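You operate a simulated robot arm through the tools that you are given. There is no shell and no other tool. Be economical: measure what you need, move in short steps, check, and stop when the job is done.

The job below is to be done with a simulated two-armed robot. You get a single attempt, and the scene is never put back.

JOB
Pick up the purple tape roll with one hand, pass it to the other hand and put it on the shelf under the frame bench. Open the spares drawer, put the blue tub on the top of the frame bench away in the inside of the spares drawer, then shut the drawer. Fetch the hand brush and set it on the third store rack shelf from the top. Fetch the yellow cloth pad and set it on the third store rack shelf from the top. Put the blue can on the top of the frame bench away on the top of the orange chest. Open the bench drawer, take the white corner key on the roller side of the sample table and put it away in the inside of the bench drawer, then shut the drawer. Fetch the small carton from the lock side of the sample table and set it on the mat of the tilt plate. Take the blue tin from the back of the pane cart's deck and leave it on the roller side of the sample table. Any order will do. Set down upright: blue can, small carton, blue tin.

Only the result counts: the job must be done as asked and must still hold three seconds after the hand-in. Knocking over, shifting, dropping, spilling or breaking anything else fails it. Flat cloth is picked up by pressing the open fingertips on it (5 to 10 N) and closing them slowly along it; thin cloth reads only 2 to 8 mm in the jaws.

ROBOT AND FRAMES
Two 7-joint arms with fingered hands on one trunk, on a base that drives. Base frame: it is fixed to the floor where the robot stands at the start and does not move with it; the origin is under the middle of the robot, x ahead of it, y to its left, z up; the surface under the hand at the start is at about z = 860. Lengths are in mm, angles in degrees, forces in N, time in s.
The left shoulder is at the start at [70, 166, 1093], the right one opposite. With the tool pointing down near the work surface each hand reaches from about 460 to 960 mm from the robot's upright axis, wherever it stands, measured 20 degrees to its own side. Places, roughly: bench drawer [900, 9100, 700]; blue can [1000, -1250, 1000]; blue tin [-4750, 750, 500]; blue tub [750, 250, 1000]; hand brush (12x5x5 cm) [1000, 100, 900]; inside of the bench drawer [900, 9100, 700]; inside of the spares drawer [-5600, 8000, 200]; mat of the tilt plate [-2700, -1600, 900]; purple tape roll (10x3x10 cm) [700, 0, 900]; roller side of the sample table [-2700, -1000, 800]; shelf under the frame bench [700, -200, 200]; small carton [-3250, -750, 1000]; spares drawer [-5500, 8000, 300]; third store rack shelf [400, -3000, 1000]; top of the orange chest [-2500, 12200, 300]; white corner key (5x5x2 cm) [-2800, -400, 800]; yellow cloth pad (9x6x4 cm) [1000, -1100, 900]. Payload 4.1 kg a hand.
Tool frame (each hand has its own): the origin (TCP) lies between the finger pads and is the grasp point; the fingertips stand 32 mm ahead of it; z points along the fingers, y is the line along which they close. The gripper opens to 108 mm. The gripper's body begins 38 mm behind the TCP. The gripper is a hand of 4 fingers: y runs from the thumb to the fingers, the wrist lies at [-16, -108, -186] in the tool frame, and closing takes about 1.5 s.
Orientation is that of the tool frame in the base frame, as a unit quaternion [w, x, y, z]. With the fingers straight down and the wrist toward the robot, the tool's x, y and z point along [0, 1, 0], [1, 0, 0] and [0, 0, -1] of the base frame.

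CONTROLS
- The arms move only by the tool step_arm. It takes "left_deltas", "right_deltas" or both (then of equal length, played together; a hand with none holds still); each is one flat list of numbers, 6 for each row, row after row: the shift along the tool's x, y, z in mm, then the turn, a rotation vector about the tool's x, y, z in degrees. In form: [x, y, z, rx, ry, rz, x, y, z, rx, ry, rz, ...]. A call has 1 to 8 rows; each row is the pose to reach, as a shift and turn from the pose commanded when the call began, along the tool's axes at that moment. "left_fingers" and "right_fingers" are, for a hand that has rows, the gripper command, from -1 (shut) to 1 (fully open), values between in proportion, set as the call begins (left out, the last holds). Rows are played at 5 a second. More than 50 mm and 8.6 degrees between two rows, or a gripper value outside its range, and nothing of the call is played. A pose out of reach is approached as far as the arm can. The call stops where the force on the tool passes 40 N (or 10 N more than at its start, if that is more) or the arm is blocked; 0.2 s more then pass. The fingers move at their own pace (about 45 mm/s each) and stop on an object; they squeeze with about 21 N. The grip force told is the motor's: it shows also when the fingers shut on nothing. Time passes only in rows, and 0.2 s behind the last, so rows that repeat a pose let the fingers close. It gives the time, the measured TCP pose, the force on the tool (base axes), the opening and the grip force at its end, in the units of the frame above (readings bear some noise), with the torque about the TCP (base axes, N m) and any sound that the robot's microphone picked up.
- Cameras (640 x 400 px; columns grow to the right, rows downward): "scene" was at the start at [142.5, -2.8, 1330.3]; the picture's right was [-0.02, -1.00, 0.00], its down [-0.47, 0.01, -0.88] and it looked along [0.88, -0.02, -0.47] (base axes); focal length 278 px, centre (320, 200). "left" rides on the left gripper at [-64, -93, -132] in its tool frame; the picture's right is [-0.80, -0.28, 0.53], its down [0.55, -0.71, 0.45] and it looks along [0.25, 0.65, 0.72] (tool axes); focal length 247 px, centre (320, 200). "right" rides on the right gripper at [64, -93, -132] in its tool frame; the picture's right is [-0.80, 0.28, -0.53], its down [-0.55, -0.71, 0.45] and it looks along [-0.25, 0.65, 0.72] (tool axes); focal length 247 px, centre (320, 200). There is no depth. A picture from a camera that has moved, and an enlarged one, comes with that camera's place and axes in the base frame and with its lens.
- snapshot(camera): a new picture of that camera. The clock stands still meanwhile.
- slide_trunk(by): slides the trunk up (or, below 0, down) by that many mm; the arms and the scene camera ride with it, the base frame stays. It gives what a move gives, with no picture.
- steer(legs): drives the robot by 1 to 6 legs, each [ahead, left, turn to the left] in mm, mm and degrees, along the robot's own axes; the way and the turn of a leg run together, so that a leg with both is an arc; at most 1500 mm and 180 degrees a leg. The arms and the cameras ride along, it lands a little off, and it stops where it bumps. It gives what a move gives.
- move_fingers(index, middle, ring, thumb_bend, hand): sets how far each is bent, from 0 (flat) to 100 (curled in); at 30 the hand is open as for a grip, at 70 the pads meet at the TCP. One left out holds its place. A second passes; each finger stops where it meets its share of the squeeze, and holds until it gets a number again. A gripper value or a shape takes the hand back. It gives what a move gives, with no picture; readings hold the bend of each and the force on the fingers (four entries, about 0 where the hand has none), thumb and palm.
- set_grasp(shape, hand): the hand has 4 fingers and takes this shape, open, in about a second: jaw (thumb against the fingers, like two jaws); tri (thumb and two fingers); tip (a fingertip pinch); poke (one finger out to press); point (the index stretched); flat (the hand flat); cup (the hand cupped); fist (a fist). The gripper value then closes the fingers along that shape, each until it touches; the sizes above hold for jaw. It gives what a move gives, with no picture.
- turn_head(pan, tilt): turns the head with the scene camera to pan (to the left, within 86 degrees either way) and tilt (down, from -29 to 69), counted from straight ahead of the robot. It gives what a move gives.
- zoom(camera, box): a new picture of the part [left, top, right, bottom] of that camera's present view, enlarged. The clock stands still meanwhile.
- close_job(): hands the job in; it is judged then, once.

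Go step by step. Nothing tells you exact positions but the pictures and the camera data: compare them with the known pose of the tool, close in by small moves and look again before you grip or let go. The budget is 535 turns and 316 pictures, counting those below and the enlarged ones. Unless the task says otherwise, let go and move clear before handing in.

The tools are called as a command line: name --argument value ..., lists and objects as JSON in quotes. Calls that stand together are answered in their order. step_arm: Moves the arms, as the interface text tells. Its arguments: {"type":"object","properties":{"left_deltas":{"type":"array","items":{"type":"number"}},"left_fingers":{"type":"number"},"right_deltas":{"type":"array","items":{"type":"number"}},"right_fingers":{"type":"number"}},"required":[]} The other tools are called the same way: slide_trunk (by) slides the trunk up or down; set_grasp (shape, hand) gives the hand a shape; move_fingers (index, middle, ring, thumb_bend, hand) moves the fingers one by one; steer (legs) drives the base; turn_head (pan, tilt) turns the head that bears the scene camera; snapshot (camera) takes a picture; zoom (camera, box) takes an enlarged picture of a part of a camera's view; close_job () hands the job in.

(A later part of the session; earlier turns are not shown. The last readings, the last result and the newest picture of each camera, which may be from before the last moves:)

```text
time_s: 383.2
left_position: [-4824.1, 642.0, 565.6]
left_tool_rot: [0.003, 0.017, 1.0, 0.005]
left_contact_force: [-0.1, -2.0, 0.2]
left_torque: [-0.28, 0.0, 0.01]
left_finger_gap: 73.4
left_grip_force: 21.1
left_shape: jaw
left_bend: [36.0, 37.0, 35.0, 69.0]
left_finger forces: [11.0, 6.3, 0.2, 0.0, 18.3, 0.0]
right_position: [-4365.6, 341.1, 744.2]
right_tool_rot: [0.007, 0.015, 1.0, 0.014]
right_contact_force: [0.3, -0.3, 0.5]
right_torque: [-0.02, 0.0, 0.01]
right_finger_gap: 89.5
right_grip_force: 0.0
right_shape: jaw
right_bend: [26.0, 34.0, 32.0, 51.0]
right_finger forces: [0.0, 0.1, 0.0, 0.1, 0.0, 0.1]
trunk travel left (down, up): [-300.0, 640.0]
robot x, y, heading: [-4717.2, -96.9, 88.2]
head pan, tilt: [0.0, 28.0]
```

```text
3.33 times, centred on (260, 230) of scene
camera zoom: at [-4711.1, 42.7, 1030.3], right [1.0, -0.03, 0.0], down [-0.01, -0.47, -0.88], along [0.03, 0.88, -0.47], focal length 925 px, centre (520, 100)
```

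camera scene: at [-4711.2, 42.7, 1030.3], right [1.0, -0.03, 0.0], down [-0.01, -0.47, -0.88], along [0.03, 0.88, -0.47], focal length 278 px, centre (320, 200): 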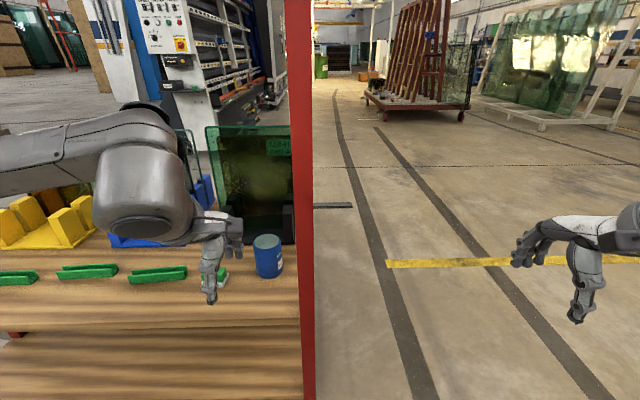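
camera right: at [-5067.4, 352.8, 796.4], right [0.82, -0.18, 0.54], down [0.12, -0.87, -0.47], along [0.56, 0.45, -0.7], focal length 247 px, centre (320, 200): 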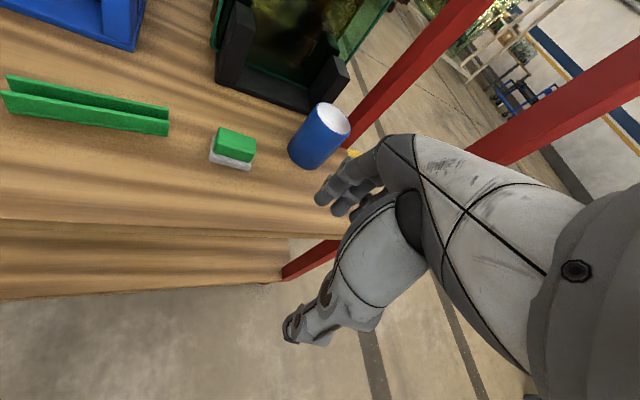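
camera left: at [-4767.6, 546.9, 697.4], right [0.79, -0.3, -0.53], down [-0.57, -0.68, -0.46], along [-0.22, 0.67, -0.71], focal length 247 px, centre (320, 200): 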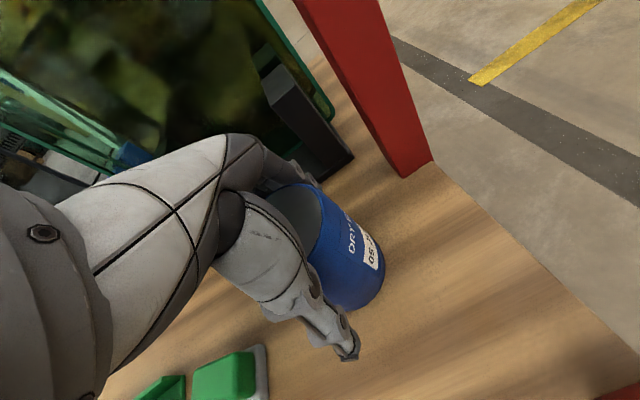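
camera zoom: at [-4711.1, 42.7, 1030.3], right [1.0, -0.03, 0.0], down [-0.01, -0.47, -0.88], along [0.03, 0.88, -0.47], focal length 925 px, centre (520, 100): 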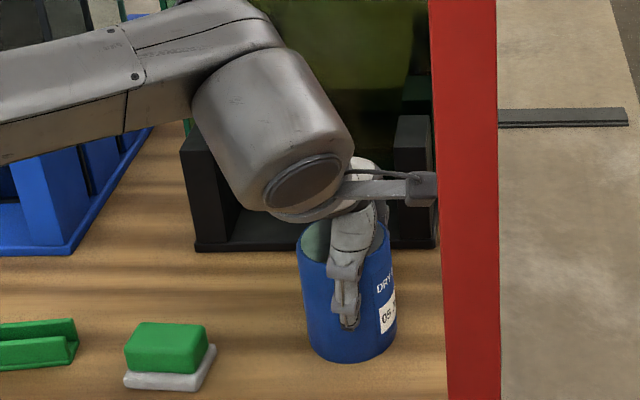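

It is firmly held. The hand camera passes close to the post, so I lift, step 40 mm to the left, then withdraw.

step_arm --left_deltas '[0, 0, -15, 0, 0, 0, 0, 0, -40, 0, 0, 0, 20, 0, -60, 0, 0, 0, 45, 0, -70, 0, 0, 0, 45, -40, -70, 0, 0, 0, 45, -80, -70, 0, 0, 0, 45, -120, -70, 0, 0, 0, 45, -160, -70, 0, 0, 0]'

step_arm --left_deltas '[0, -40, 0, 0, 0, 0, 0, -80, 0, 0, 0, 0, 0, -120, 0, 0, 0, 0]'

snapshot --camera "scene"

```text
time_s: 385.1
left_position: [-4874.0, 481.8, 633.7]
left_tool_rot: [0.002, 0.018, 1.0, 0.006]
left_contact_force: [0.1, -0.1, -3.1]
left_torque: [-0.04, -0.03, -0.02]
left_finger_gap: 73.1
left_grip_force: 21.5
left_shape: jaw
left_bend: [36.0, 37.0, 35.0, 69.0]
left_finger forces: [9.9, 7.7, 0.7, 0.1, 17.7, 0.1]
right_position: [-4365.2, 340.6, 744.3]
right_tool_rot: [0.007, 0.015, 1.0, 0.014]
right_contact_force: [-0.9, -0.8, -0.4]
right_torque: [0.0, 0.0, -0.03]
right_finger_gap: 89.5
right_grip_force: 0.2
right_shape: jaw
right_bend: [26.0, 34.0, 32.0, 51.0]
right_finger forces: [0.1, 0.1, 0.0, 0.1, 0.1, 0.0]
trunk travel left (down, up): [-300.0, 640.0]
robot x, y, heading: [-4718.5, -97.9, 87.9]
head pan, tilt: [0.0, 28.0]
```

```text
time_s: 385.9
left_position: [-4878.1, 362.3, 632.7]
left_tool_rot: [0.004, 0.019, 1.0, 0.004]
left_contact_force: [-0.9, 0.2, -3.1]
left_torque: [-0.05, -0.02, 0.02]
left_finger_gap: 72.8
left_grip_force: 21.4
left_shape: jaw
left_bend: [37.0, 36.0, 35.0, 69.0]
left_finger forces: [9.6, 7.7, 0.8, 0.0, 17.7, 0.0]
right_position: [-4365.4, 342.1, 743.8]
right_tool_rot: [0.008, 0.016, 1.0, 0.015]
right_contact_force: [-0.9, 0.4, 0.2]
right_torque: [0.01, -0.03, 0.0]
right_finger_gap: 89.1
right_grip_force: 0.2
right_shape: jaw
right_bend: [26.0, 34.0, 32.0, 51.0]
right_finger forces: [0.2, 0.0, 0.0, 0.0, 0.0, 0.1]
trunk travel left (down, up): [-300.0, 640.0]
robot x, y, heading: [-4715.9, -97.8, 88.2]
head pan, tilt: [0.0, 28.0]
```

```text
209 pictures are left
camera scene: at [-4711.3, 42.8, 1030.3], right [1.0, -0.03, 0.0], down [-0.01, -0.47, -0.88], along [0.03, 0.88, -0.47], focal length 278 px, centre (320, 200)
```

scene: 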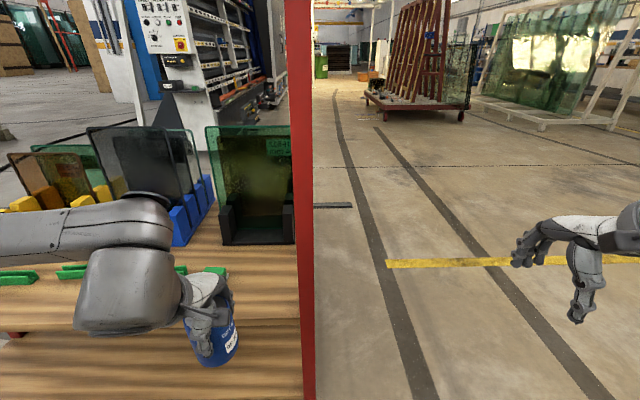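

The tin is out and upright. I raise the trunk and drive round to the front of the sample table, to the free spot near [−2710, −830].

slide_trunk --by 400

steer --legs '[[0, -810, 1.8], [840, 0, 0], [0, -1480, 0], [0, -490, 0], [0, 0, 90], [0, 1400, 0]]'

turn_head --pan 0 --tilt 35

snapshot --camera "scene"

```text
time_s: 389.7
left_position: [-4877.6, 364.1, 1032.0]
left_tool_rot: [0.003, 0.017, 1.0, 0.005]
left_contact_force: [-1.0, 0.4, -3.1]
left_torque: [0.02, -0.05, -0.01]
left_finger_gap: 72.8
left_grip_force: 21.1
left_shape: jaw
left_bend: [37.0, 36.0, 35.0, 69.0]
left_finger forces: [9.7, 7.8, 0.8, 0.0, 17.7, 0.1]
right_position: [-4366.3, 341.4, 1142.1]
right_tool_rot: [0.007, 0.015, 1.0, 0.013]
right_contact_force: [0.0, 0.0, 0.2]
right_torque: [-0.03, 0.01, 0.0]
right_finger_gap: 89.2
right_grip_force: 0.0
right_shape: jaw
right_bend: [26.0, 34.0, 32.0, 51.0]
right_finger forces: [0.0, 0.0, 0.1, 0.0, 0.0, 0.0]
trunk travel left (down, up): [-700.0, 240.0]
robot x, y, heading: [-4722.0, -100.4, 88.2]
head pan, tilt: [0.0, 28.0]
```

```text
time_s: 417.9
left_position: [-2420.4, -826.2, 1032.1]
left_tool_rot: [-0.001, -0.698, 0.716, 0.006]
left_contact_force: [0.2, 1.1, -3.0]
left_torque: [0.04, -0.02, 0.0]
left_finger_gap: 72.6
left_grip_force: 20.9
left_shape: jaw
left_bend: [37.0, 36.0, 35.0, 69.0]
left_finger forces: [8.5, 7.8, 0.9, 0.1, 17.2, 0.0]
right_position: [-2403.1, -314.0, 1142.5]
right_tool_rot: [-0.005, -0.7, 0.714, 0.014]
right_contact_force: [-0.1, -0.2, 0.3]
right_torque: [0.04, -0.01, -0.01]
right_finger_gap: 89.1
right_grip_force: 0.1
right_shape: jaw
right_bend: [26.0, 34.0, 32.0, 51.0]
right_finger forces: [0.0, 0.0, 0.0, 0.0, 0.0, 0.0]
trunk travel left (down, up): [-700.0, 240.0]
robot x, y, heading: [-1962.2, -662.2, 178.9]
head pan, tilt: [0.0, 28.0]
```

```text
time_s: 418.5
left_position: [-2419.8, -826.8, 1031.5]
left_tool_rot: [-0.001, -0.698, 0.716, 0.006]
left_contact_force: [-0.3, 0.6, -4.6]
left_torque: [0.04, -0.04, 0.02]
left_finger_gap: 72.5
left_grip_force: 20.9
left_shape: jaw
left_bend: [37.0, 36.0, 35.0, 69.0]
left_finger forces: [8.4, 7.9, 0.9, 0.0, 17.3, 0.1]
right_position: [-2403.1, -313.8, 1142.7]
right_tool_rot: [-0.004, -0.7, 0.714, 0.015]
right_contact_force: [0.0, -0.1, -0.4]
right_torque: [-0.02, 0.02, 0.02]
right_finger_gap: 88.9
right_grip_force: 0.0
right_shape: jaw
right_bend: [26.0, 34.0, 32.0, 51.0]
right_finger forces: [0.0, 0.0, 0.0, 0.0, 0.0, 0.0]
trunk travel left (down, up): [-700.0, 240.0]
robot x, y, heading: [-1963.6, -660.4, 178.8]
head pan, tilt: [0.0, 35.0]
```

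```text
208 pictures are left
camera scene: at [-2098.0, -658.5, 1419.3], right [0.02, 1.0, 0.0], down [0.57, -0.01, -0.82], along [-0.82, 0.02, -0.57], focal length 278 px, centre (320, 200)
```

scene: 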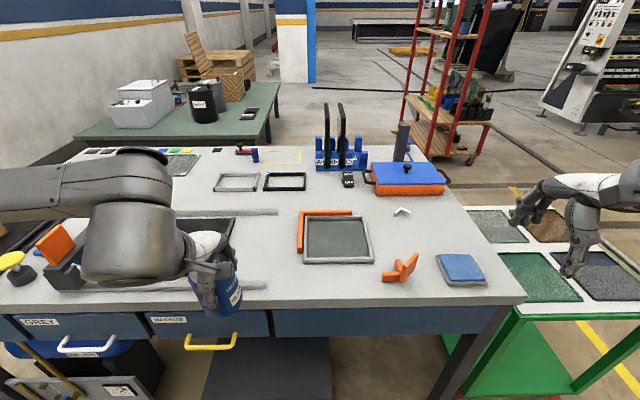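

The free spot between the black mat and the orange frame is at about [−2720, −815]. I bring the tin there.

step_arm --left_deltas '[-1, 43, 0, 0, 0, 0, -1, 86, 0, 0, 0, 0, -2, 129, 10, 0, 0, 0, -3, 172, 25, 0, 0, 0, -3, 215, 45, 0, 0, 0, -4, 258, 65, 0, 0, 0, -4, 300, 88, 0, 0, 0, -4, 300, 104, 0, 0, 0]'

snapshot --camera "left"

zoom --camera "scene" --box '[180, 160, 380, 300]'

```text
time_s: 420.3
left_position: [-2719.9, -815.4, 931.3]
left_tool_rot: [-0.001, -0.698, 0.716, 0.007]
left_contact_force: [1.1, 0.3, -3.8]
left_torque: [0.04, -0.02, -0.01]
left_finger_gap: 72.3
left_grip_force: 21.1
left_shape: jaw
left_bend: [37.0, 36.0, 35.0, 70.0]
left_finger forces: [6.6, 8.2, 1.7, 0.0, 17.1, 0.0]
right_position: [-2402.0, -314.3, 1143.7]
right_tool_rot: [-0.005, -0.7, 0.714, 0.015]
right_contact_force: [-0.2, -0.4, 0.5]
right_torque: [0.01, 0.0, 0.0]
right_finger_gap: 89.1
right_grip_force: 0.0
right_shape: jaw
right_bend: [26.0, 34.0, 32.0, 51.0]
right_finger forces: [0.1, 0.0, 0.0, 0.1, 0.1, 0.0]
trunk travel left (down, up): [-700.0, 240.0]
robot x, y, heading: [-1962.7, -657.8, 178.8]
head pan, tilt: [0.0, 35.0]
```

```text
207 pictures are left
camera left: at [-2625.0, -753.6, 1061.7], right [0.3, 0.79, -0.53], down [0.69, -0.56, -0.46], along [-0.66, -0.23, -0.71], focal length 247 px, centre (320, 200)
```

left: 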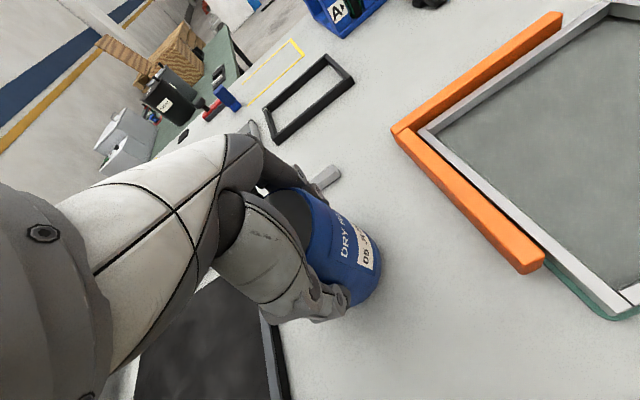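

```text
2.86 times, centred on (280, 230) of scene
camera zoom: at [-2097.5, -658.7, 1419.4], right [0.02, 1.0, 0.0], down [0.57, -0.01, -0.82], along [-0.82, 0.02, -0.57], focal length 793 px, centre (434, 114)
```

zoom: 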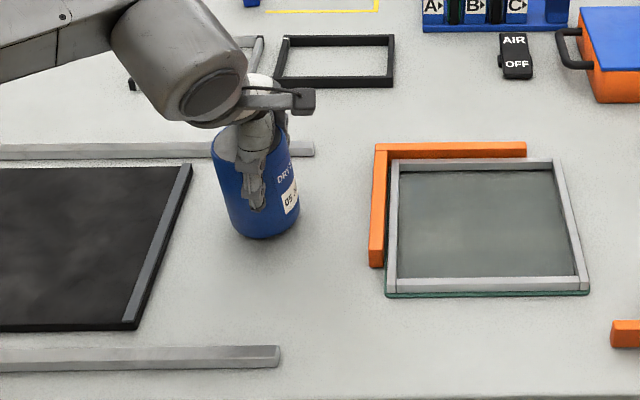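

Clear of everything. I lower it to the table in small rows.

step_arm --left_deltas '[0, 0, 20, 0, 0, 0, 0, 0, 30, 0, 0, 0, 0, 0, 35, 0, 0, 0, 0, 0, 39, 0, 0, 0, 0, 0, 42, 0, 0, 0, 0, 0, 45, 0, 0, 0]'

zoom --camera "scene" --box '[180, 160, 380, 300]'

```text
time_s: 421.0
left_position: [-2723.5, -812.6, 913.3]
left_tool_rot: [-0.006, -0.698, 0.716, 0.017]
left_contact_force: [7.2, 2.7, 26.6]
left_torque: [-0.27, -0.66, 0.04]
left_finger_gap: 73.0
left_grip_force: 20.9
left_shape: jaw
left_bend: [38.0, 37.0, 35.0, 71.0]
left_finger forces: [13.3, 5.7, 0.4, 0.0, 23.5, 0.0]
right_position: [-2400.5, -313.0, 1144.3]
right_tool_rot: [-0.006, -0.7, 0.713, 0.016]
right_contact_force: [-0.5, -1.0, -0.6]
right_torque: [0.03, -0.02, 0.02]
right_finger_gap: 89.2
right_grip_force: 0.1
right_shape: jaw
right_bend: [26.0, 34.0, 32.0, 51.0]
right_finger forces: [0.0, 0.1, 0.0, 0.0, 0.0, 0.0]
trunk travel left (down, up): [-700.0, 240.0]
robot x, y, heading: [-1958.1, -661.9, 178.8]
head pan, tilt: [0.0, 35.0]
stopped in row 3 (left hand): the force on the tool passed its limit at 48 N (the readings are from after the stop); the commanded pose is now the measured one
```

```text
2.86 times, centred on (280, 230) of scene
camera zoom: at [-2094.8, -657.8, 1419.8], right [0.02, 1.0, 0.0], down [0.57, -0.01, -0.82], along [-0.82, 0.02, -0.57], focal length 793 px, centre (434, 114)
```

zoom: 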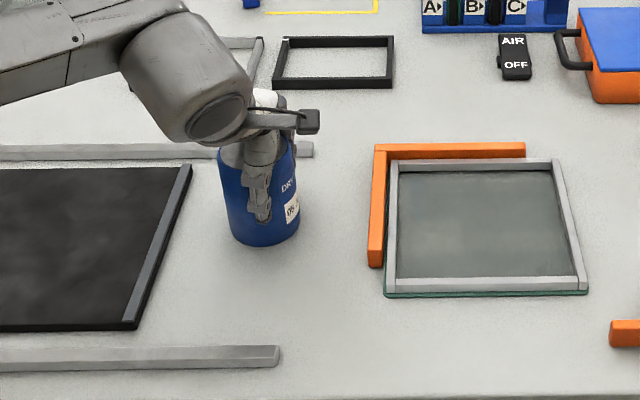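

It is on the table. I ease the pressure and open slowly.

step_arm --left_deltas '[0, 0, -3, 0, 0, 0]'

step_arm --left_deltas '[0, 0, 0, 0, 0, 0, 0, 0, 0, 0, 0, 0, 0, 0, 0, 0, 0, 0, 0, 0, 0, 0, 0, 0]' --left_fingers 0.7

zoom --camera "scene" --box '[180, 160, 380, 300]'

```text
time_s: 421.4
left_position: [-2722.2, -812.6, 913.5]
left_tool_rot: [-0.006, -0.697, 0.716, 0.015]
left_contact_force: [-0.4, 4.0, 20.3]
left_torque: [-0.2, -0.46, 0.0]
left_finger_gap: 73.1
left_grip_force: 21.0
left_shape: jaw
left_bend: [38.0, 37.0, 35.0, 72.0]
left_finger forces: [15.3, 7.1, 0.8, 0.0, 20.2, 0.0]
right_position: [-2401.9, -311.6, 1144.1]
right_tool_rot: [-0.006, -0.7, 0.714, 0.014]
right_contact_force: [-0.3, -0.2, -0.4]
right_torque: [-0.01, 0.01, -0.01]
right_finger_gap: 89.2
right_grip_force: 0.0
right_shape: jaw
right_bend: [26.0, 34.0, 32.0, 51.0]
right_finger forces: [0.0, 0.0, 0.1, 0.0, 0.1, 0.0]
trunk travel left (down, up): [-700.0, 240.0]
robot x, y, heading: [-1960.8, -661.0, 178.7]
head pan, tilt: [0.0, 35.0]
```

```text
time_s: 422.4
left_position: [-2725.4, -811.7, 909.9]
left_tool_rot: [-0.003, -0.699, 0.715, 0.012]
left_contact_force: [-0.3, 0.2, -1.0]
left_torque: [-0.03, -0.02, 0.0]
left_finger_gap: 91.5
left_grip_force: 0.1
left_shape: jaw
left_bend: [26.0, 33.0, 31.0, 49.0]
left_finger forces: [0.1, 0.0, 0.1, 0.1, 0.0, 0.0]
right_position: [-2403.0, -314.1, 1142.8]
right_tool_rot: [-0.003, -0.7, 0.714, 0.015]
right_contact_force: [-0.1, 0.2, -0.7]
right_torque: [-0.02, 0.0, 0.05]
right_finger_gap: 89.1
right_grip_force: 0.0
right_shape: jaw
right_bend: [26.0, 34.0, 32.0, 51.0]
right_finger forces: [0.0, 0.0, 0.0, 0.1, 0.1, 0.1]
trunk travel left (down, up): [-700.0, 240.0]
robot x, y, heading: [-1963.3, -660.5, 178.7]
head pan, tilt: [0.0, 35.0]
```

```text
2.86 times, centred on (280, 230) of scene
camera zoom: at [-2098.4, -658.2, 1419.2], right [0.02, 1.0, 0.0], down [0.57, -0.01, -0.82], along [-0.82, 0.02, -0.57], focal length 793 px, centre (434, 114)
```

zoom: 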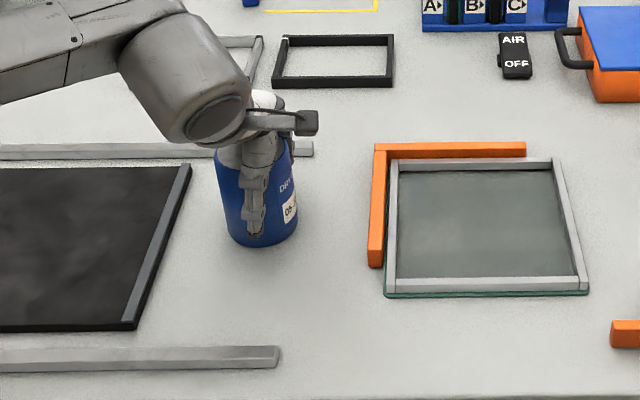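

It stands freely with no finger contact. I lift the hand straight up and check.

step_arm --left_deltas '[0, 0, -15, 0, 0, 0, 0, 0, -40, 0, 0, 0, 0, 0, -80, 0, 0, 0, 0, 0, -120, 0, 0, 0, 0, -40, -150, 0, 0, 0, 0, -85, -170, 0, 0, 0, 0, -130, -190, 0, 0, 0, 0, -180, -200, 0, 0, 0]'

snapshot --camera "scene"

zoom --camera "scene" --box '[340, 160, 480, 260]'

```text
refused: row 8 steps farther than a row can; nothing moved
```

```text
203 pictures are left
camera scene: at [-2098.4, -658.2, 1419.2], right [0.02, 1.0, 0.0], down [0.57, -0.01, -0.82], along [-0.82, 0.02, -0.57], focal length 278 px, centre (320, 200)
```

scene: 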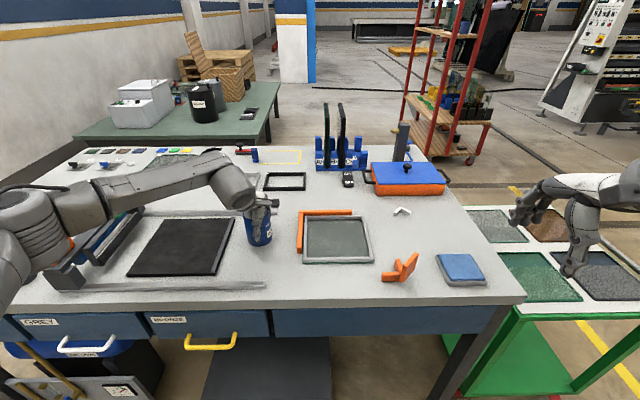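

```text
4.00 times, centred on (410, 210) of scene
camera zoom: at [-2098.4, -658.2, 1419.2], right [0.02, 1.0, 0.0], down [0.57, -0.01, -0.82], along [-0.82, 0.02, -0.57], focal length 1110 px, centre (-40, 160)
```

zoom: 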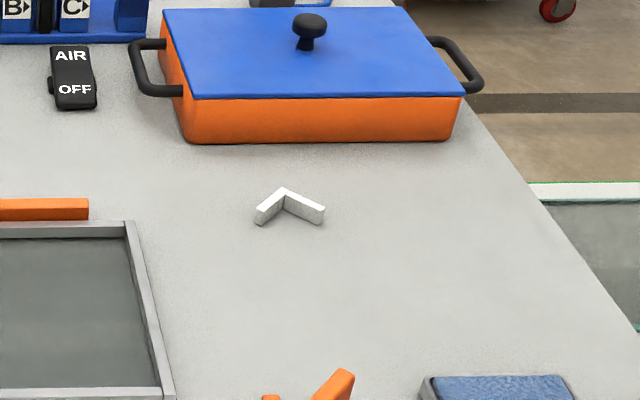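

The tin stands well. I redo the retreat with smaller steps; the corner key (white L) is at about [−2860, −352].

step_arm --left_deltas '[0, 0, -15, 0, 0, 0, 0, 0, -40, 0, 0, 0, 0, 0, -80, 0, 0, 0, 0, 0, -120, 0, 0, 0, 0, -40, -145, 0, 0, 0, 0, -80, -165, 0, 0, 0, 0, -120, -180, 0, 0, 0, 0, -160, -195, 0, 0, 0]'

zoom --camera "scene" --box '[180, 160, 380, 300]'

snapshot --camera "right"

```text
time_s: 424.2
left_position: [-2556.9, -819.7, 1102.7]
left_tool_rot: [-0.004, -0.698, 0.716, 0.013]
left_contact_force: [0.0, -1.0, 0.0]
left_torque: [0.02, 0.02, -0.01]
left_finger_gap: 91.9
left_grip_force: 0.0
left_shape: jaw
left_bend: [26.0, 33.0, 31.0, 49.0]
left_finger forces: [0.0, 0.0, 0.0, 0.0, 0.0, 0.0]
right_position: [-2400.8, -314.5, 1144.5]
right_tool_rot: [-0.005, -0.7, 0.714, 0.015]
right_contact_force: [0.1, 0.4, -0.3]
right_torque: [0.02, 0.01, 0.01]
right_finger_gap: 89.2
right_grip_force: 0.0
right_shape: jaw
right_bend: [26.0, 34.0, 32.0, 51.0]
right_finger forces: [0.0, 0.1, 0.1, 0.0, 0.0, 0.0]
trunk travel left (down, up): [-700.0, 240.0]
robot x, y, heading: [-1958.9, -663.0, 178.5]
head pan, tilt: [0.0, 35.0]
```

```text
2.86 times, centred on (280, 230) of scene
camera zoom: at [-2095.8, -658.5, 1419.5], right [0.02, 1.0, 0.0], down [0.57, -0.01, -0.82], along [-0.82, 0.02, -0.57], focal length 793 px, centre (434, 114)
```

zoom: 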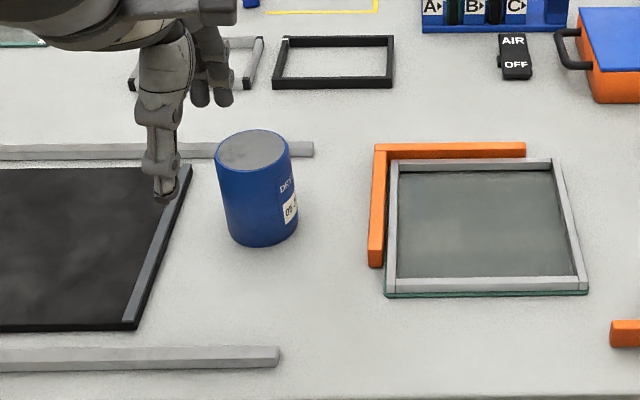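

```text
200 pictures are left
camera right: at [-2307.5, -382.0, 1271.8], right [-0.25, 0.8, 0.55], down [0.7, 0.54, -0.46], along [-0.66, 0.27, -0.7], focal length 247 px, centre (320, 200)
```

right: 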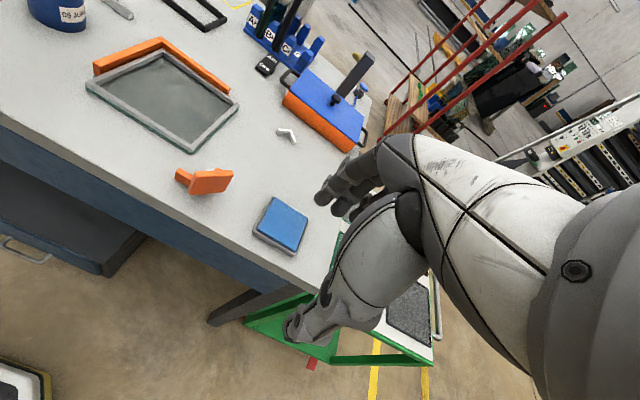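

The tin is upright on the roller side. Now the corner key: I move the robot nearer and bring the right hand over it, turned about 50 degrees so it can pinch one leg.

steer --legs '[[100, -150, 1.3]]'

step_arm --right_deltas '[0, 36, 8, 0, 0, 7, 0, 72, 20, 0, 0, 14, 0, 108, 36, 0, 0, 21, 0, 144, 54, 0, 0, 28, 0, 180, 72, 0, 0, 35, 0, 216, 90, 0, 0, 42, 0, 250, 110, 0, 0, 48, 0, 270, 130, 0, 0, 50]'

snapshot --camera "right"

snapshot --camera "scene"

```text
time_s: 425.7
left_position: [-2653.4, -682.6, 1102.4]
left_tool_rot: [-0.004, -0.706, 0.708, 0.014]
left_contact_force: [-0.6, -0.3, 0.4]
left_torque: [-0.01, 0.02, -0.04]
left_finger_gap: 91.7
left_grip_force: 0.1
left_shape: jaw
left_bend: [26.0, 33.0, 31.0, 49.0]
left_finger forces: [0.1, 0.0, 0.1, 0.0, 0.0, 0.0]
right_position: [-2508.0, -172.9, 1144.0]
right_tool_rot: [0.004, 0.708, -0.706, -0.015]
right_contact_force: [-0.7, -0.7, 0.2]
right_torque: [0.02, 0.03, 0.01]
right_finger_gap: 88.9
right_grip_force: 0.0
right_shape: jaw
right_bend: [26.0, 34.0, 32.0, 51.0]
right_finger forces: [0.1, 0.0, 0.0, 0.1, 0.0, 0.1]
trunk travel left (down, up): [-700.0, 240.0]
robot x, y, heading: [-2058.4, -510.1, -180.1]
head pan, tilt: [0.0, 35.0]
```

```text
time_s: 427.5
left_position: [-2654.5, -682.3, 1101.1]
left_tool_rot: [-0.004, -0.706, 0.708, 0.012]
left_contact_force: [-0.5, 0.8, -0.2]
left_torque: [-0.02, -0.01, 0.01]
left_finger_gap: 91.7
left_grip_force: 0.1
left_shape: jaw
left_bend: [26.0, 33.0, 31.0, 49.0]
left_finger forces: [0.1, 0.1, 0.0, 0.1, 0.0, 0.0]
right_position: [-2782.1, -170.9, 1020.4]
right_tool_rot: [-0.01, -0.343, 0.939, 0.011]
right_contact_force: [0.1, 0.2, -1.3]
right_torque: [-0.03, 0.02, 0.0]
right_finger_gap: 89.5
right_grip_force: 0.1
right_shape: jaw
right_bend: [26.0, 34.0, 32.0, 51.0]
right_finger forces: [0.1, 0.1, 0.1, 0.1, 0.1, 0.0]
trunk travel left (down, up): [-700.0, 240.0]
robot x, y, heading: [-2061.1, -511.0, -180.0]
head pan, tilt: [0.0, 35.0]
```

```text
199 pictures are left
camera right: at [-2770.4, -284.4, 1149.0], right [0.44, 0.72, 0.53], down [0.86, -0.18, -0.47], along [-0.25, 0.67, -0.7], focal length 247 px, centre (320, 200)
```

right: 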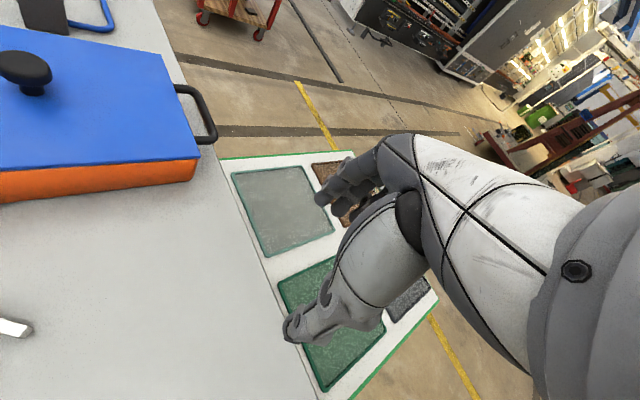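

```text
198 pictures are left
camera scene: at [-2197.0, -509.5, 1419.3], right [0.0, 1.0, 0.0], down [0.57, 0.0, -0.82], along [-0.82, 0.0, -0.57], focal length 278 px, centre (320, 200)
```

scene: 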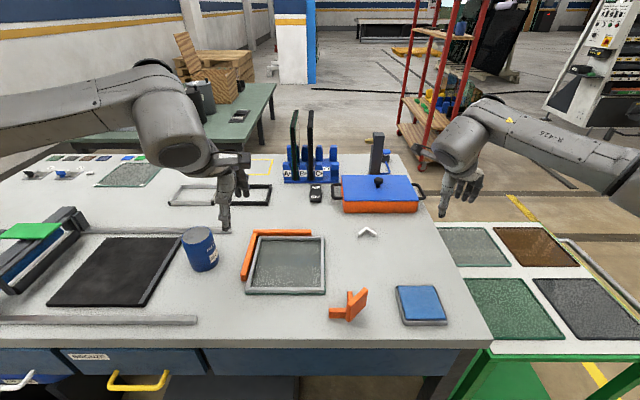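

I zoom on the key from this nearer camera.

zoom --camera "scene" --box '[328, 205, 408, 255]'

```text
8.00 times, centred on (368, 230) of scene
camera zoom: at [-2197.0, -509.5, 1419.3], right [0.0, 1.0, 0.0], down [0.57, 0.0, -0.82], along [-0.82, 0.0, -0.57], focal length 2220 px, centre (-64, -40)
```

zoom: 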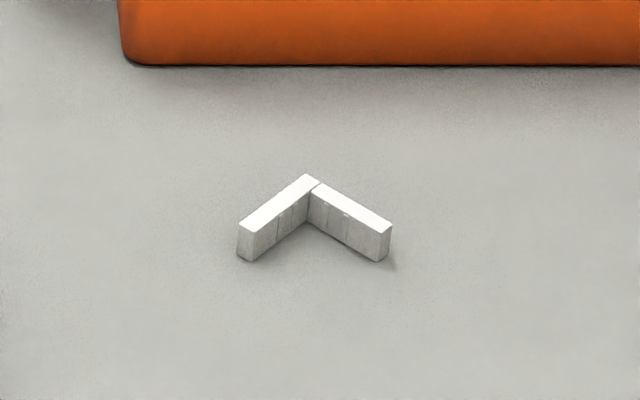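

The key's right leg is centred near [−2842, −345], its top at z≈853. I move the right hand above that leg with a 54 mm opening.

step_arm --right_deltas '[32, -19, 15, 0, 0, -1, 64, -38, 30, 0, 0, -2, 96, -57, 45, 0, 0, -3, 128, -76, 60, 0, 0, -3.6, 158, -94, 80, 0, 0, -3.6]' --right_fingers 0

snapshot --camera "right"

zoom --camera "scene" --box '[308, 190, 428, 265]'

```text
time_s: 428.7
left_position: [-2654.3, -683.1, 1101.3]
left_tool_rot: [-0.004, -0.705, 0.709, 0.012]
left_contact_force: [-0.3, 0.7, 0.0]
left_torque: [0.04, 0.01, 0.03]
left_finger_gap: 91.6
left_grip_force: 0.1
left_shape: jaw
left_bend: [26.0, 33.0, 31.0, 49.0]
left_finger forces: [0.0, 0.1, 0.0, 0.0, 0.0, 0.1]
right_position: [-2845.6, -344.1, 940.0]
right_tool_rot: [-0.01, -0.372, 0.928, 0.013]
right_contact_force: [-0.1, 0.3, 0.0]
right_torque: [0.01, 0.02, 0.02]
right_finger_gap: 54.3
right_grip_force: 0.0
right_shape: jaw
right_bend: [74.0, 45.0, 42.0, 71.0]
right_finger forces: [0.0, 0.0, 0.1, 0.0, 0.0, 0.0]
trunk travel left (down, up): [-700.0, 240.0]
robot x, y, heading: [-2057.7, -513.6, -179.8]
head pan, tilt: [0.0, 35.0]
```

```text
196 pictures are left
camera right: at [-2826.6, -457.6, 1069.2], right [0.4, 0.75, 0.53], down [0.87, -0.12, -0.47], along [-0.29, 0.65, -0.7], focal length 247 px, centre (320, 200)
```

right: 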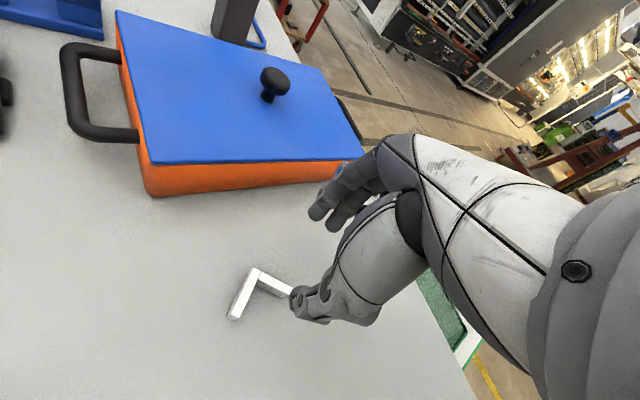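

```text
5.33 times, centred on (368, 228) of scene
camera zoom: at [-2197.2, -511.3, 1419.2], right [0.0, 1.0, 0.0], down [0.57, 0.0, -0.82], along [-0.82, 0.0, -0.57], focal length 1480 px, centre (64, 53)
```

zoom: 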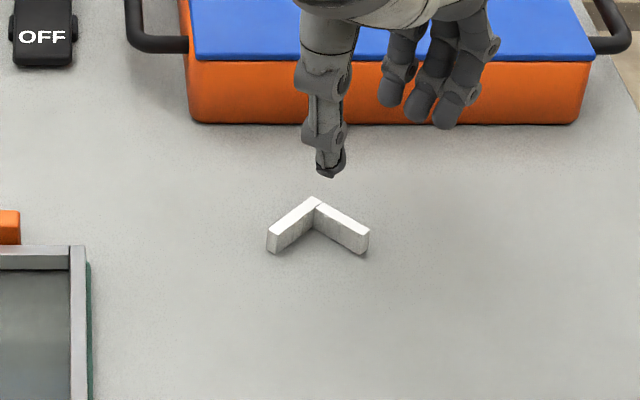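

Thumb over the notch, fingers beyond the leg: matches. I descend to the table and close.

step_arm --right_deltas '[0, 0, 30, 0, 0, 0, 0, 0, 55, 0, 0, 0, 0, 0, 65, 0, 0, 0, 0, 0, 71, 0, 0, 0]'

zoom --camera "scene" --box '[308, 190, 428, 265]'

snapshot --camera "right"

```text
time_s: 429.7
left_position: [-2650.5, -683.4, 1104.5]
left_tool_rot: [-0.004, -0.704, 0.71, 0.014]
left_contact_force: [0.2, -0.6, 0.4]
left_torque: [0.02, 0.0, -0.02]
left_finger_gap: 92.0
left_grip_force: 0.2
left_shape: jaw
left_bend: [26.0, 33.0, 31.0, 49.0]
left_finger forces: [0.1, 0.0, 0.0, 0.0, 0.0, 0.0]
right_position: [-2846.1, -342.8, 874.5]
right_tool_rot: [-0.014, -0.373, 0.928, 0.013]
right_contact_force: [1.7, 1.5, 20.3]
right_torque: [-0.51, -0.58, 0.09]
right_finger_gap: 54.5
right_grip_force: 0.0
right_shape: jaw
right_bend: [74.0, 45.0, 42.0, 72.0]
right_finger forces: [0.0, 0.1, 0.0, 0.0, 20.3, 0.1]
trunk travel left (down, up): [-700.0, 240.0]
robot x, y, heading: [-2058.7, -505.4, -180.3]
head pan, tilt: [0.0, 35.0]
```

```text
5.33 times, centred on (368, 228) of scene
camera zoom: at [-2192.4, -510.4, 1420.2], right [0.0, 1.0, 0.0], down [0.57, 0.0, -0.82], along [-0.82, 0.0, -0.57], focal length 1480 px, centre (64, 53)
```

zoom: 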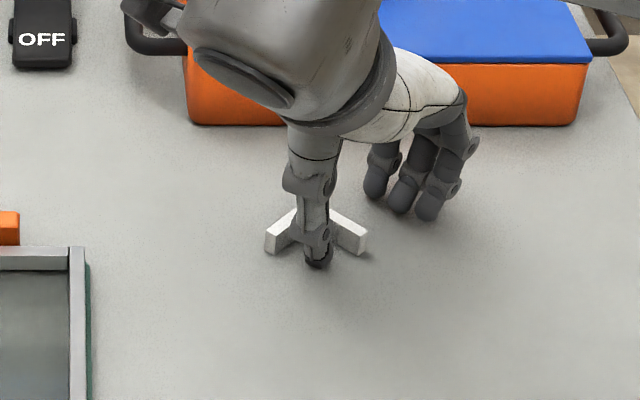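

```text
193 pictures are left
camera right: at [-2824.8, -456.7, 1003.0], right [0.4, 0.75, 0.53], down [0.87, -0.12, -0.48], along [-0.29, 0.65, -0.7], focal length 247 px, centre (320, 200)
```

right: 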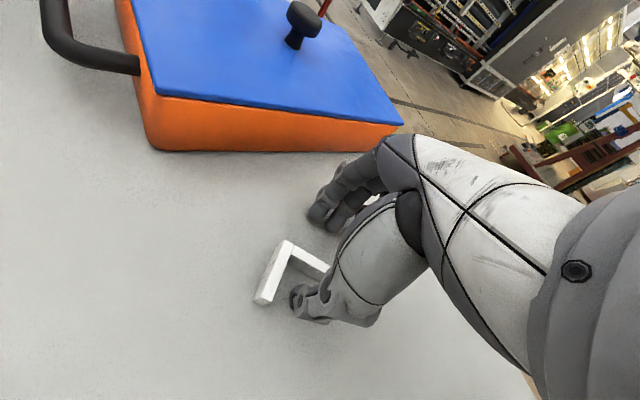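

The thumb touches the table inside the notch. I raise 4 mm and close on the leg.

step_arm --right_deltas '[0, 0, -5, 0, 0, 0, 0, 0, -5, 0, 0, 0]'

step_arm --right_deltas '[0, 0, 0, 0, 0, 0, 0, 0, 0, 0, 0, 0, 0, 0, 0, 0, 0, 0, 0, 0, 0, 0, 0, 0, 0, 0, 0, 0, 0, 0, 0, 0, 0, 0, 0, 0]' --right_fingers -1

zoom --camera "scene" --box '[308, 190, 428, 265]'

snapshot --camera "right"

```text
time_s: 430.3
left_position: [-2654.1, -681.8, 1102.7]
left_tool_rot: [-0.005, -0.707, 0.708, 0.013]
left_contact_force: [-0.5, -0.4, -0.4]
left_torque: [0.0, 0.02, 0.0]
left_finger_gap: 91.8
left_grip_force: 0.0
left_shape: jaw
left_bend: [26.0, 33.0, 31.0, 49.0]
left_finger forces: [0.0, 0.0, 0.0, 0.1, 0.0, 0.0]
right_position: [-2846.1, -343.2, 874.4]
right_tool_rot: [-0.011, -0.374, 0.927, 0.012]
right_contact_force: [-0.4, -0.4, 6.4]
right_torque: [-0.19, -0.17, -0.03]
right_finger_gap: 54.0
right_grip_force: 0.1
right_shape: jaw
right_bend: [74.0, 45.0, 42.0, 72.0]
right_finger forces: [0.0, 0.1, 0.1, 0.0, 6.5, 0.0]
trunk travel left (down, up): [-700.0, 240.0]
robot x, y, heading: [-2059.8, -507.3, -179.9]
head pan, tilt: [0.0, 35.0]
```

```text
time_s: 431.7
left_position: [-2653.3, -681.8, 1102.1]
left_tool_rot: [-0.004, -0.707, 0.707, 0.012]
left_contact_force: [0.0, 0.1, -0.2]
left_torque: [-0.02, 0.03, -0.01]
left_finger_gap: 91.7
left_grip_force: 0.1
left_shape: jaw
left_bend: [26.0, 33.0, 31.0, 49.0]
left_finger forces: [0.1, 0.0, 0.0, 0.0, 0.0, 0.0]
right_position: [-2846.6, -343.2, 873.5]
right_tool_rot: [-0.01, -0.373, 0.928, 0.011]
right_contact_force: [0.1, -0.2, 0.8]
right_torque: [-0.02, -0.01, 0.01]
right_finger_gap: 11.5
right_grip_force: 20.8
right_shape: jaw
right_bend: [70.0, 70.0, 70.0, 76.0]
right_finger forces: [8.2, 5.0, 0.0, 0.0, 13.2, 0.0]
trunk travel left (down, up): [-700.0, 240.0]
robot x, y, heading: [-2057.0, -508.9, -179.8]
head pan, tilt: [0.0, 35.0]
```

```text
5.33 times, centred on (368, 228) of scene
camera zoom: at [-2196.2, -509.7, 1419.3], right [0.0, 1.0, 0.0], down [0.57, 0.0, -0.82], along [-0.82, 0.0, -0.57], focal length 1480 px, centre (64, 53)
```

zoom: 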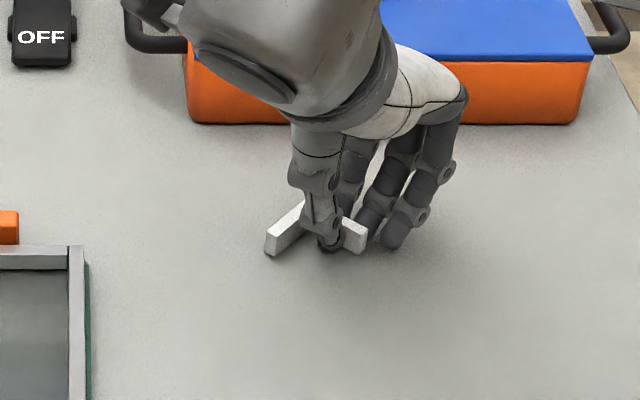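

```text
191 pictures are left
camera right: at [-2826.6, -456.1, 1003.2], right [0.39, 0.75, 0.53], down [0.87, -0.12, -0.47], along [-0.29, 0.65, -0.7], focal length 247 px, centre (320, 200)
```

right: 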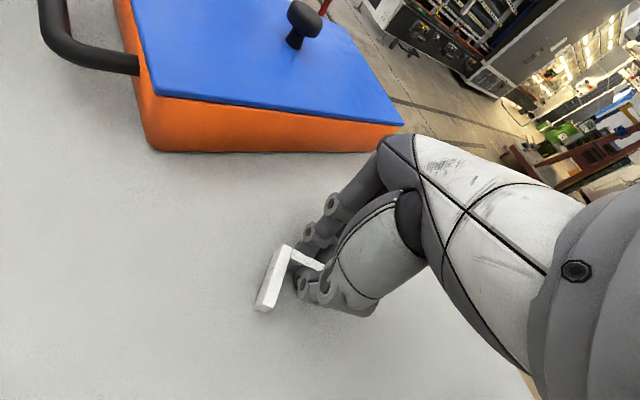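

The leg is pinched (11.5 mm). I lift and check that it stays.

step_arm --right_deltas '[0, 0, -20, 0, 0, 0, 0, 0, -60, 0, 0, 0, 0, 0, -100, 0, 0, 0, 0, 0, -150, 0, 0, 0, -30, -20, -190, 0, 0, 0, -60, -40, -230, 0, 0, 0]'

snapshot --camera "right"

```text
refused: row 5 steps farther than a row can; nothing moved
```

```text
190 pictures are left
camera right: at [-2826.6, -456.1, 1003.2], right [0.39, 0.75, 0.53], down [0.87, -0.12, -0.47], along [-0.29, 0.65, -0.7], focal length 247 px, centre (320, 200)
```

right: 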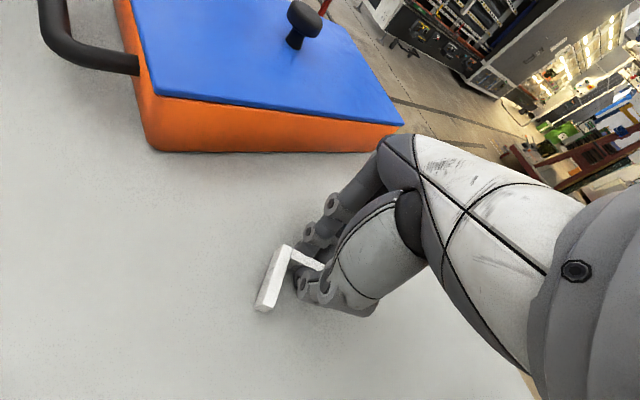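

step_arm --right_deltas '[0, 0, -20, 0, 0, 0, 0, 0, -60, 0, 0, 0, 0, 0, -105, 0, 0, 0, 0, 0, -150, 0, 0, 0, -20, -20, -185, 0, 0, 0, -40, -40, -220, 0, 0, 0, -70, -70, -230, 0, 0, 0, -100, -100, -230, 0, 0, 0]'

snapshot --camera "right"

```text
time_s: 433.5
left_position: [-2653.4, -682.7, 1102.6]
left_tool_rot: [-0.005, -0.706, 0.708, 0.012]
left_contact_force: [-0.3, 0.7, 0.2]
left_torque: [-0.03, 0.02, 0.05]
left_finger_gap: 91.6
left_grip_force: 0.1
left_shape: jaw
left_bend: [26.0, 33.0, 31.0, 49.0]
left_finger forces: [0.0, 0.1, 0.0, 0.0, 0.1, 0.1]
right_position: [-2698.0, -348.4, 1102.9]
right_tool_rot: [-0.011, -0.373, 0.928, 0.011]
right_contact_force: [0.1, -0.8, 0.1]
right_torque: [0.02, -0.02, 0.03]
right_finger_gap: 11.9
right_grip_force: 21.1
right_shape: jaw
right_bend: [70.0, 70.0, 70.0, 76.0]
right_finger forces: [8.3, 5.1, 0.0, 0.1, 13.2, 0.0]
trunk travel left (down, up): [-700.0, 240.0]
robot x, y, heading: [-2059.1, -507.5, -179.8]
head pan, tilt: [0.0, 35.0]
```

```text
189 pictures are left
camera right: at [-2676.7, -461.7, 1231.2], right [0.4, 0.75, 0.53], down [0.87, -0.12, -0.47], along [-0.29, 0.65, -0.7], focal length 247 px, centre (320, 200)
```

right: 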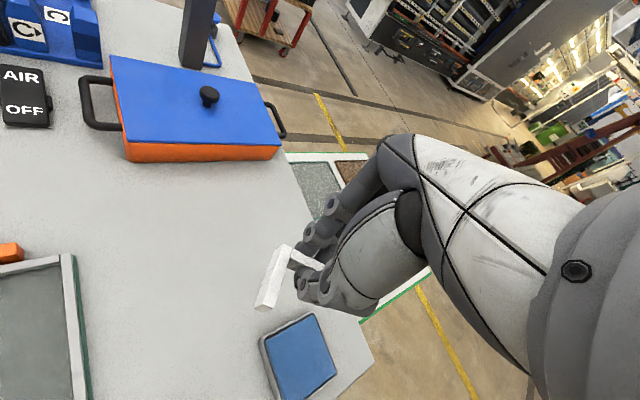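

The key is secure in the right hand. Next I fetch the blue can with the left hand from the right end of the frame bench, driving around by the aisle.

steer --legs '[[-500, 0, 0], [0, 0, -90], [-1450, 0, 0], [0, -1400, 0], [0, -1320, 0]]'

turn_head --pan 0 --tilt 30

snapshot --camera "scene"

```text
time_s: 459.9
left_position: [978.9, -1420.4, 1102.4]
left_tool_rot: [0.007, 0.015, 1.0, 0.013]
left_contact_force: [0.1, -0.4, 0.5]
left_torque: [0.01, -0.01, -0.03]
left_finger_gap: 91.6
left_grip_force: 0.0
left_shape: jaw
left_bend: [26.0, 33.0, 31.0, 49.0]
left_finger forces: [0.0, 0.0, 0.0, 0.1, 0.0, 0.0]
right_position: [1313.4, -1385.9, 1101.3]
right_tool_rot: [0.001, 0.405, 0.914, 0.015]
right_contact_force: [-0.3, -0.6, -0.1]
right_torque: [0.02, 0.0, -0.03]
right_finger_gap: 11.7
right_grip_force: 20.9
right_shape: jaw
right_bend: [70.0, 70.0, 70.0, 76.0]
right_finger forces: [7.9, 4.9, 0.1, 0.1, 12.9, 0.0]
trunk travel left (down, up): [-700.0, 240.0]
robot x, y, heading: [1135.0, -2016.7, 88.7]
head pan, tilt: [0.0, 35.0]
```

```text
time_s: 460.5
left_position: [979.1, -1420.8, 1102.8]
left_tool_rot: [0.006, 0.015, 1.0, 0.012]
left_contact_force: [0.1, 0.8, 0.0]
left_torque: [-0.02, -0.03, -0.02]
left_finger_gap: 91.8
left_grip_force: 0.1
left_shape: jaw
left_bend: [26.0, 33.0, 31.0, 49.0]
left_finger forces: [0.0, 0.0, 0.0, 0.0, 0.0, 0.0]
right_position: [1311.7, -1386.2, 1100.1]
right_tool_rot: [0.0, 0.404, 0.914, 0.015]
right_contact_force: [0.6, 0.9, 0.1]
right_torque: [0.03, 0.02, 0.02]
right_finger_gap: 11.7
right_grip_force: 21.1
right_shape: jaw
right_bend: [70.0, 70.0, 70.0, 76.0]
right_finger forces: [8.1, 4.9, 0.0, 0.0, 12.8, 0.0]
trunk travel left (down, up): [-700.0, 240.0]
robot x, y, heading: [1134.9, -2017.2, 88.7]
head pan, tilt: [0.0, 30.0]
```

```text
188 pictures are left
camera scene: at [1140.2, -1880.0, 1427.1], right [1.0, -0.03, 0.0], down [-0.01, -0.5, -0.87], along [0.02, 0.87, -0.5], focal length 278 px, centre (320, 200)
```

scene: 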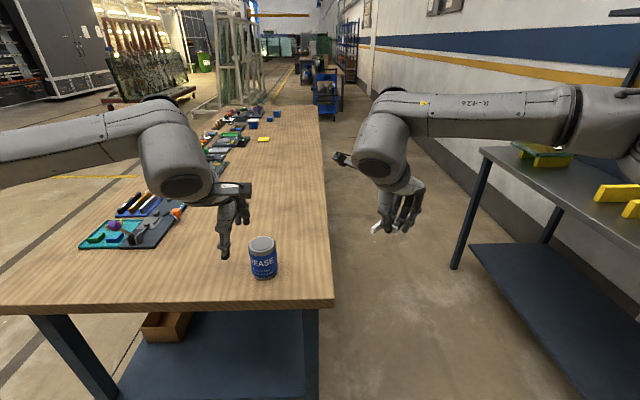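

The can is at about [996, −1289], 72 mm wide, top z≈953. I bring the left hand above it, fully open.

step_arm --left_deltas '[-3, 33, 5, 0, 0, 0, -6, 66, 20, 0, 0, 0, -9, 99, 45, 0, 0, 0, -13, 132, 75, 0, 0, 0, -13, 132, 98, 0, 0, 0]' --left_fingers 1

snapshot --camera "left"

zoom --camera "scene" --box '[200, 190, 340, 290]'

```text
time_s: 461.7
left_position: [996.2, -1286.8, 1008.2]
left_tool_rot: [0.006, 0.016, 1.0, 0.012]
left_contact_force: [0.0, 0.2, -0.8]
left_torque: [0.0, -0.01, -0.03]
left_finger_gap: 107.6
left_grip_force: 0.1
left_shape: jaw
left_bend: [30.0, 30.0, 30.0, 30.0]
left_finger forces: [0.0, 0.0, 0.0, 0.0, 0.0, 0.1]
right_position: [1311.8, -1385.5, 1101.1]
right_tool_rot: [0.001, 0.405, 0.914, 0.016]
right_contact_force: [0.0, -0.1, 0.1]
right_torque: [-0.03, -0.02, 0.03]
right_finger_gap: 11.7
right_grip_force: 21.3
right_shape: jaw
right_bend: [70.0, 70.0, 70.0, 76.0]
right_finger forces: [8.0, 5.0, 0.0, 0.0, 12.9, 0.0]
trunk travel left (down, up): [-700.0, 240.0]
robot x, y, heading: [1134.7, -2018.9, 88.5]
head pan, tilt: [0.0, 30.0]
```

```text
187 pictures are left
camera left: at [1055.7, -1384.0, 1138.2], right [0.8, -0.29, -0.53], down [-0.56, -0.68, -0.47], along [-0.22, 0.67, -0.71], focal length 247 px, centre (320, 200)
```

left: 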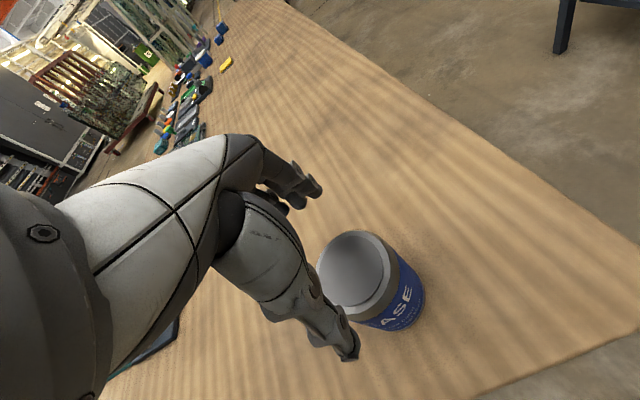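

```text
4.00 times, centred on (270, 240) of scene
camera zoom: at [1139.4, -1880.4, 1427.2], right [1.0, -0.03, 0.0], down [-0.01, -0.5, -0.87], along [0.02, 0.87, -0.5], focal length 1110 px, centre (520, 40)
```

zoom: 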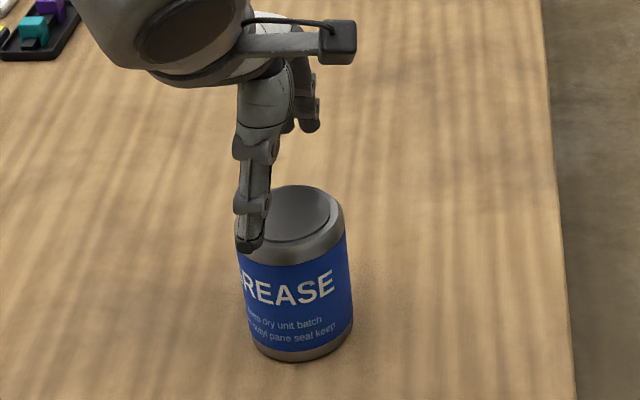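

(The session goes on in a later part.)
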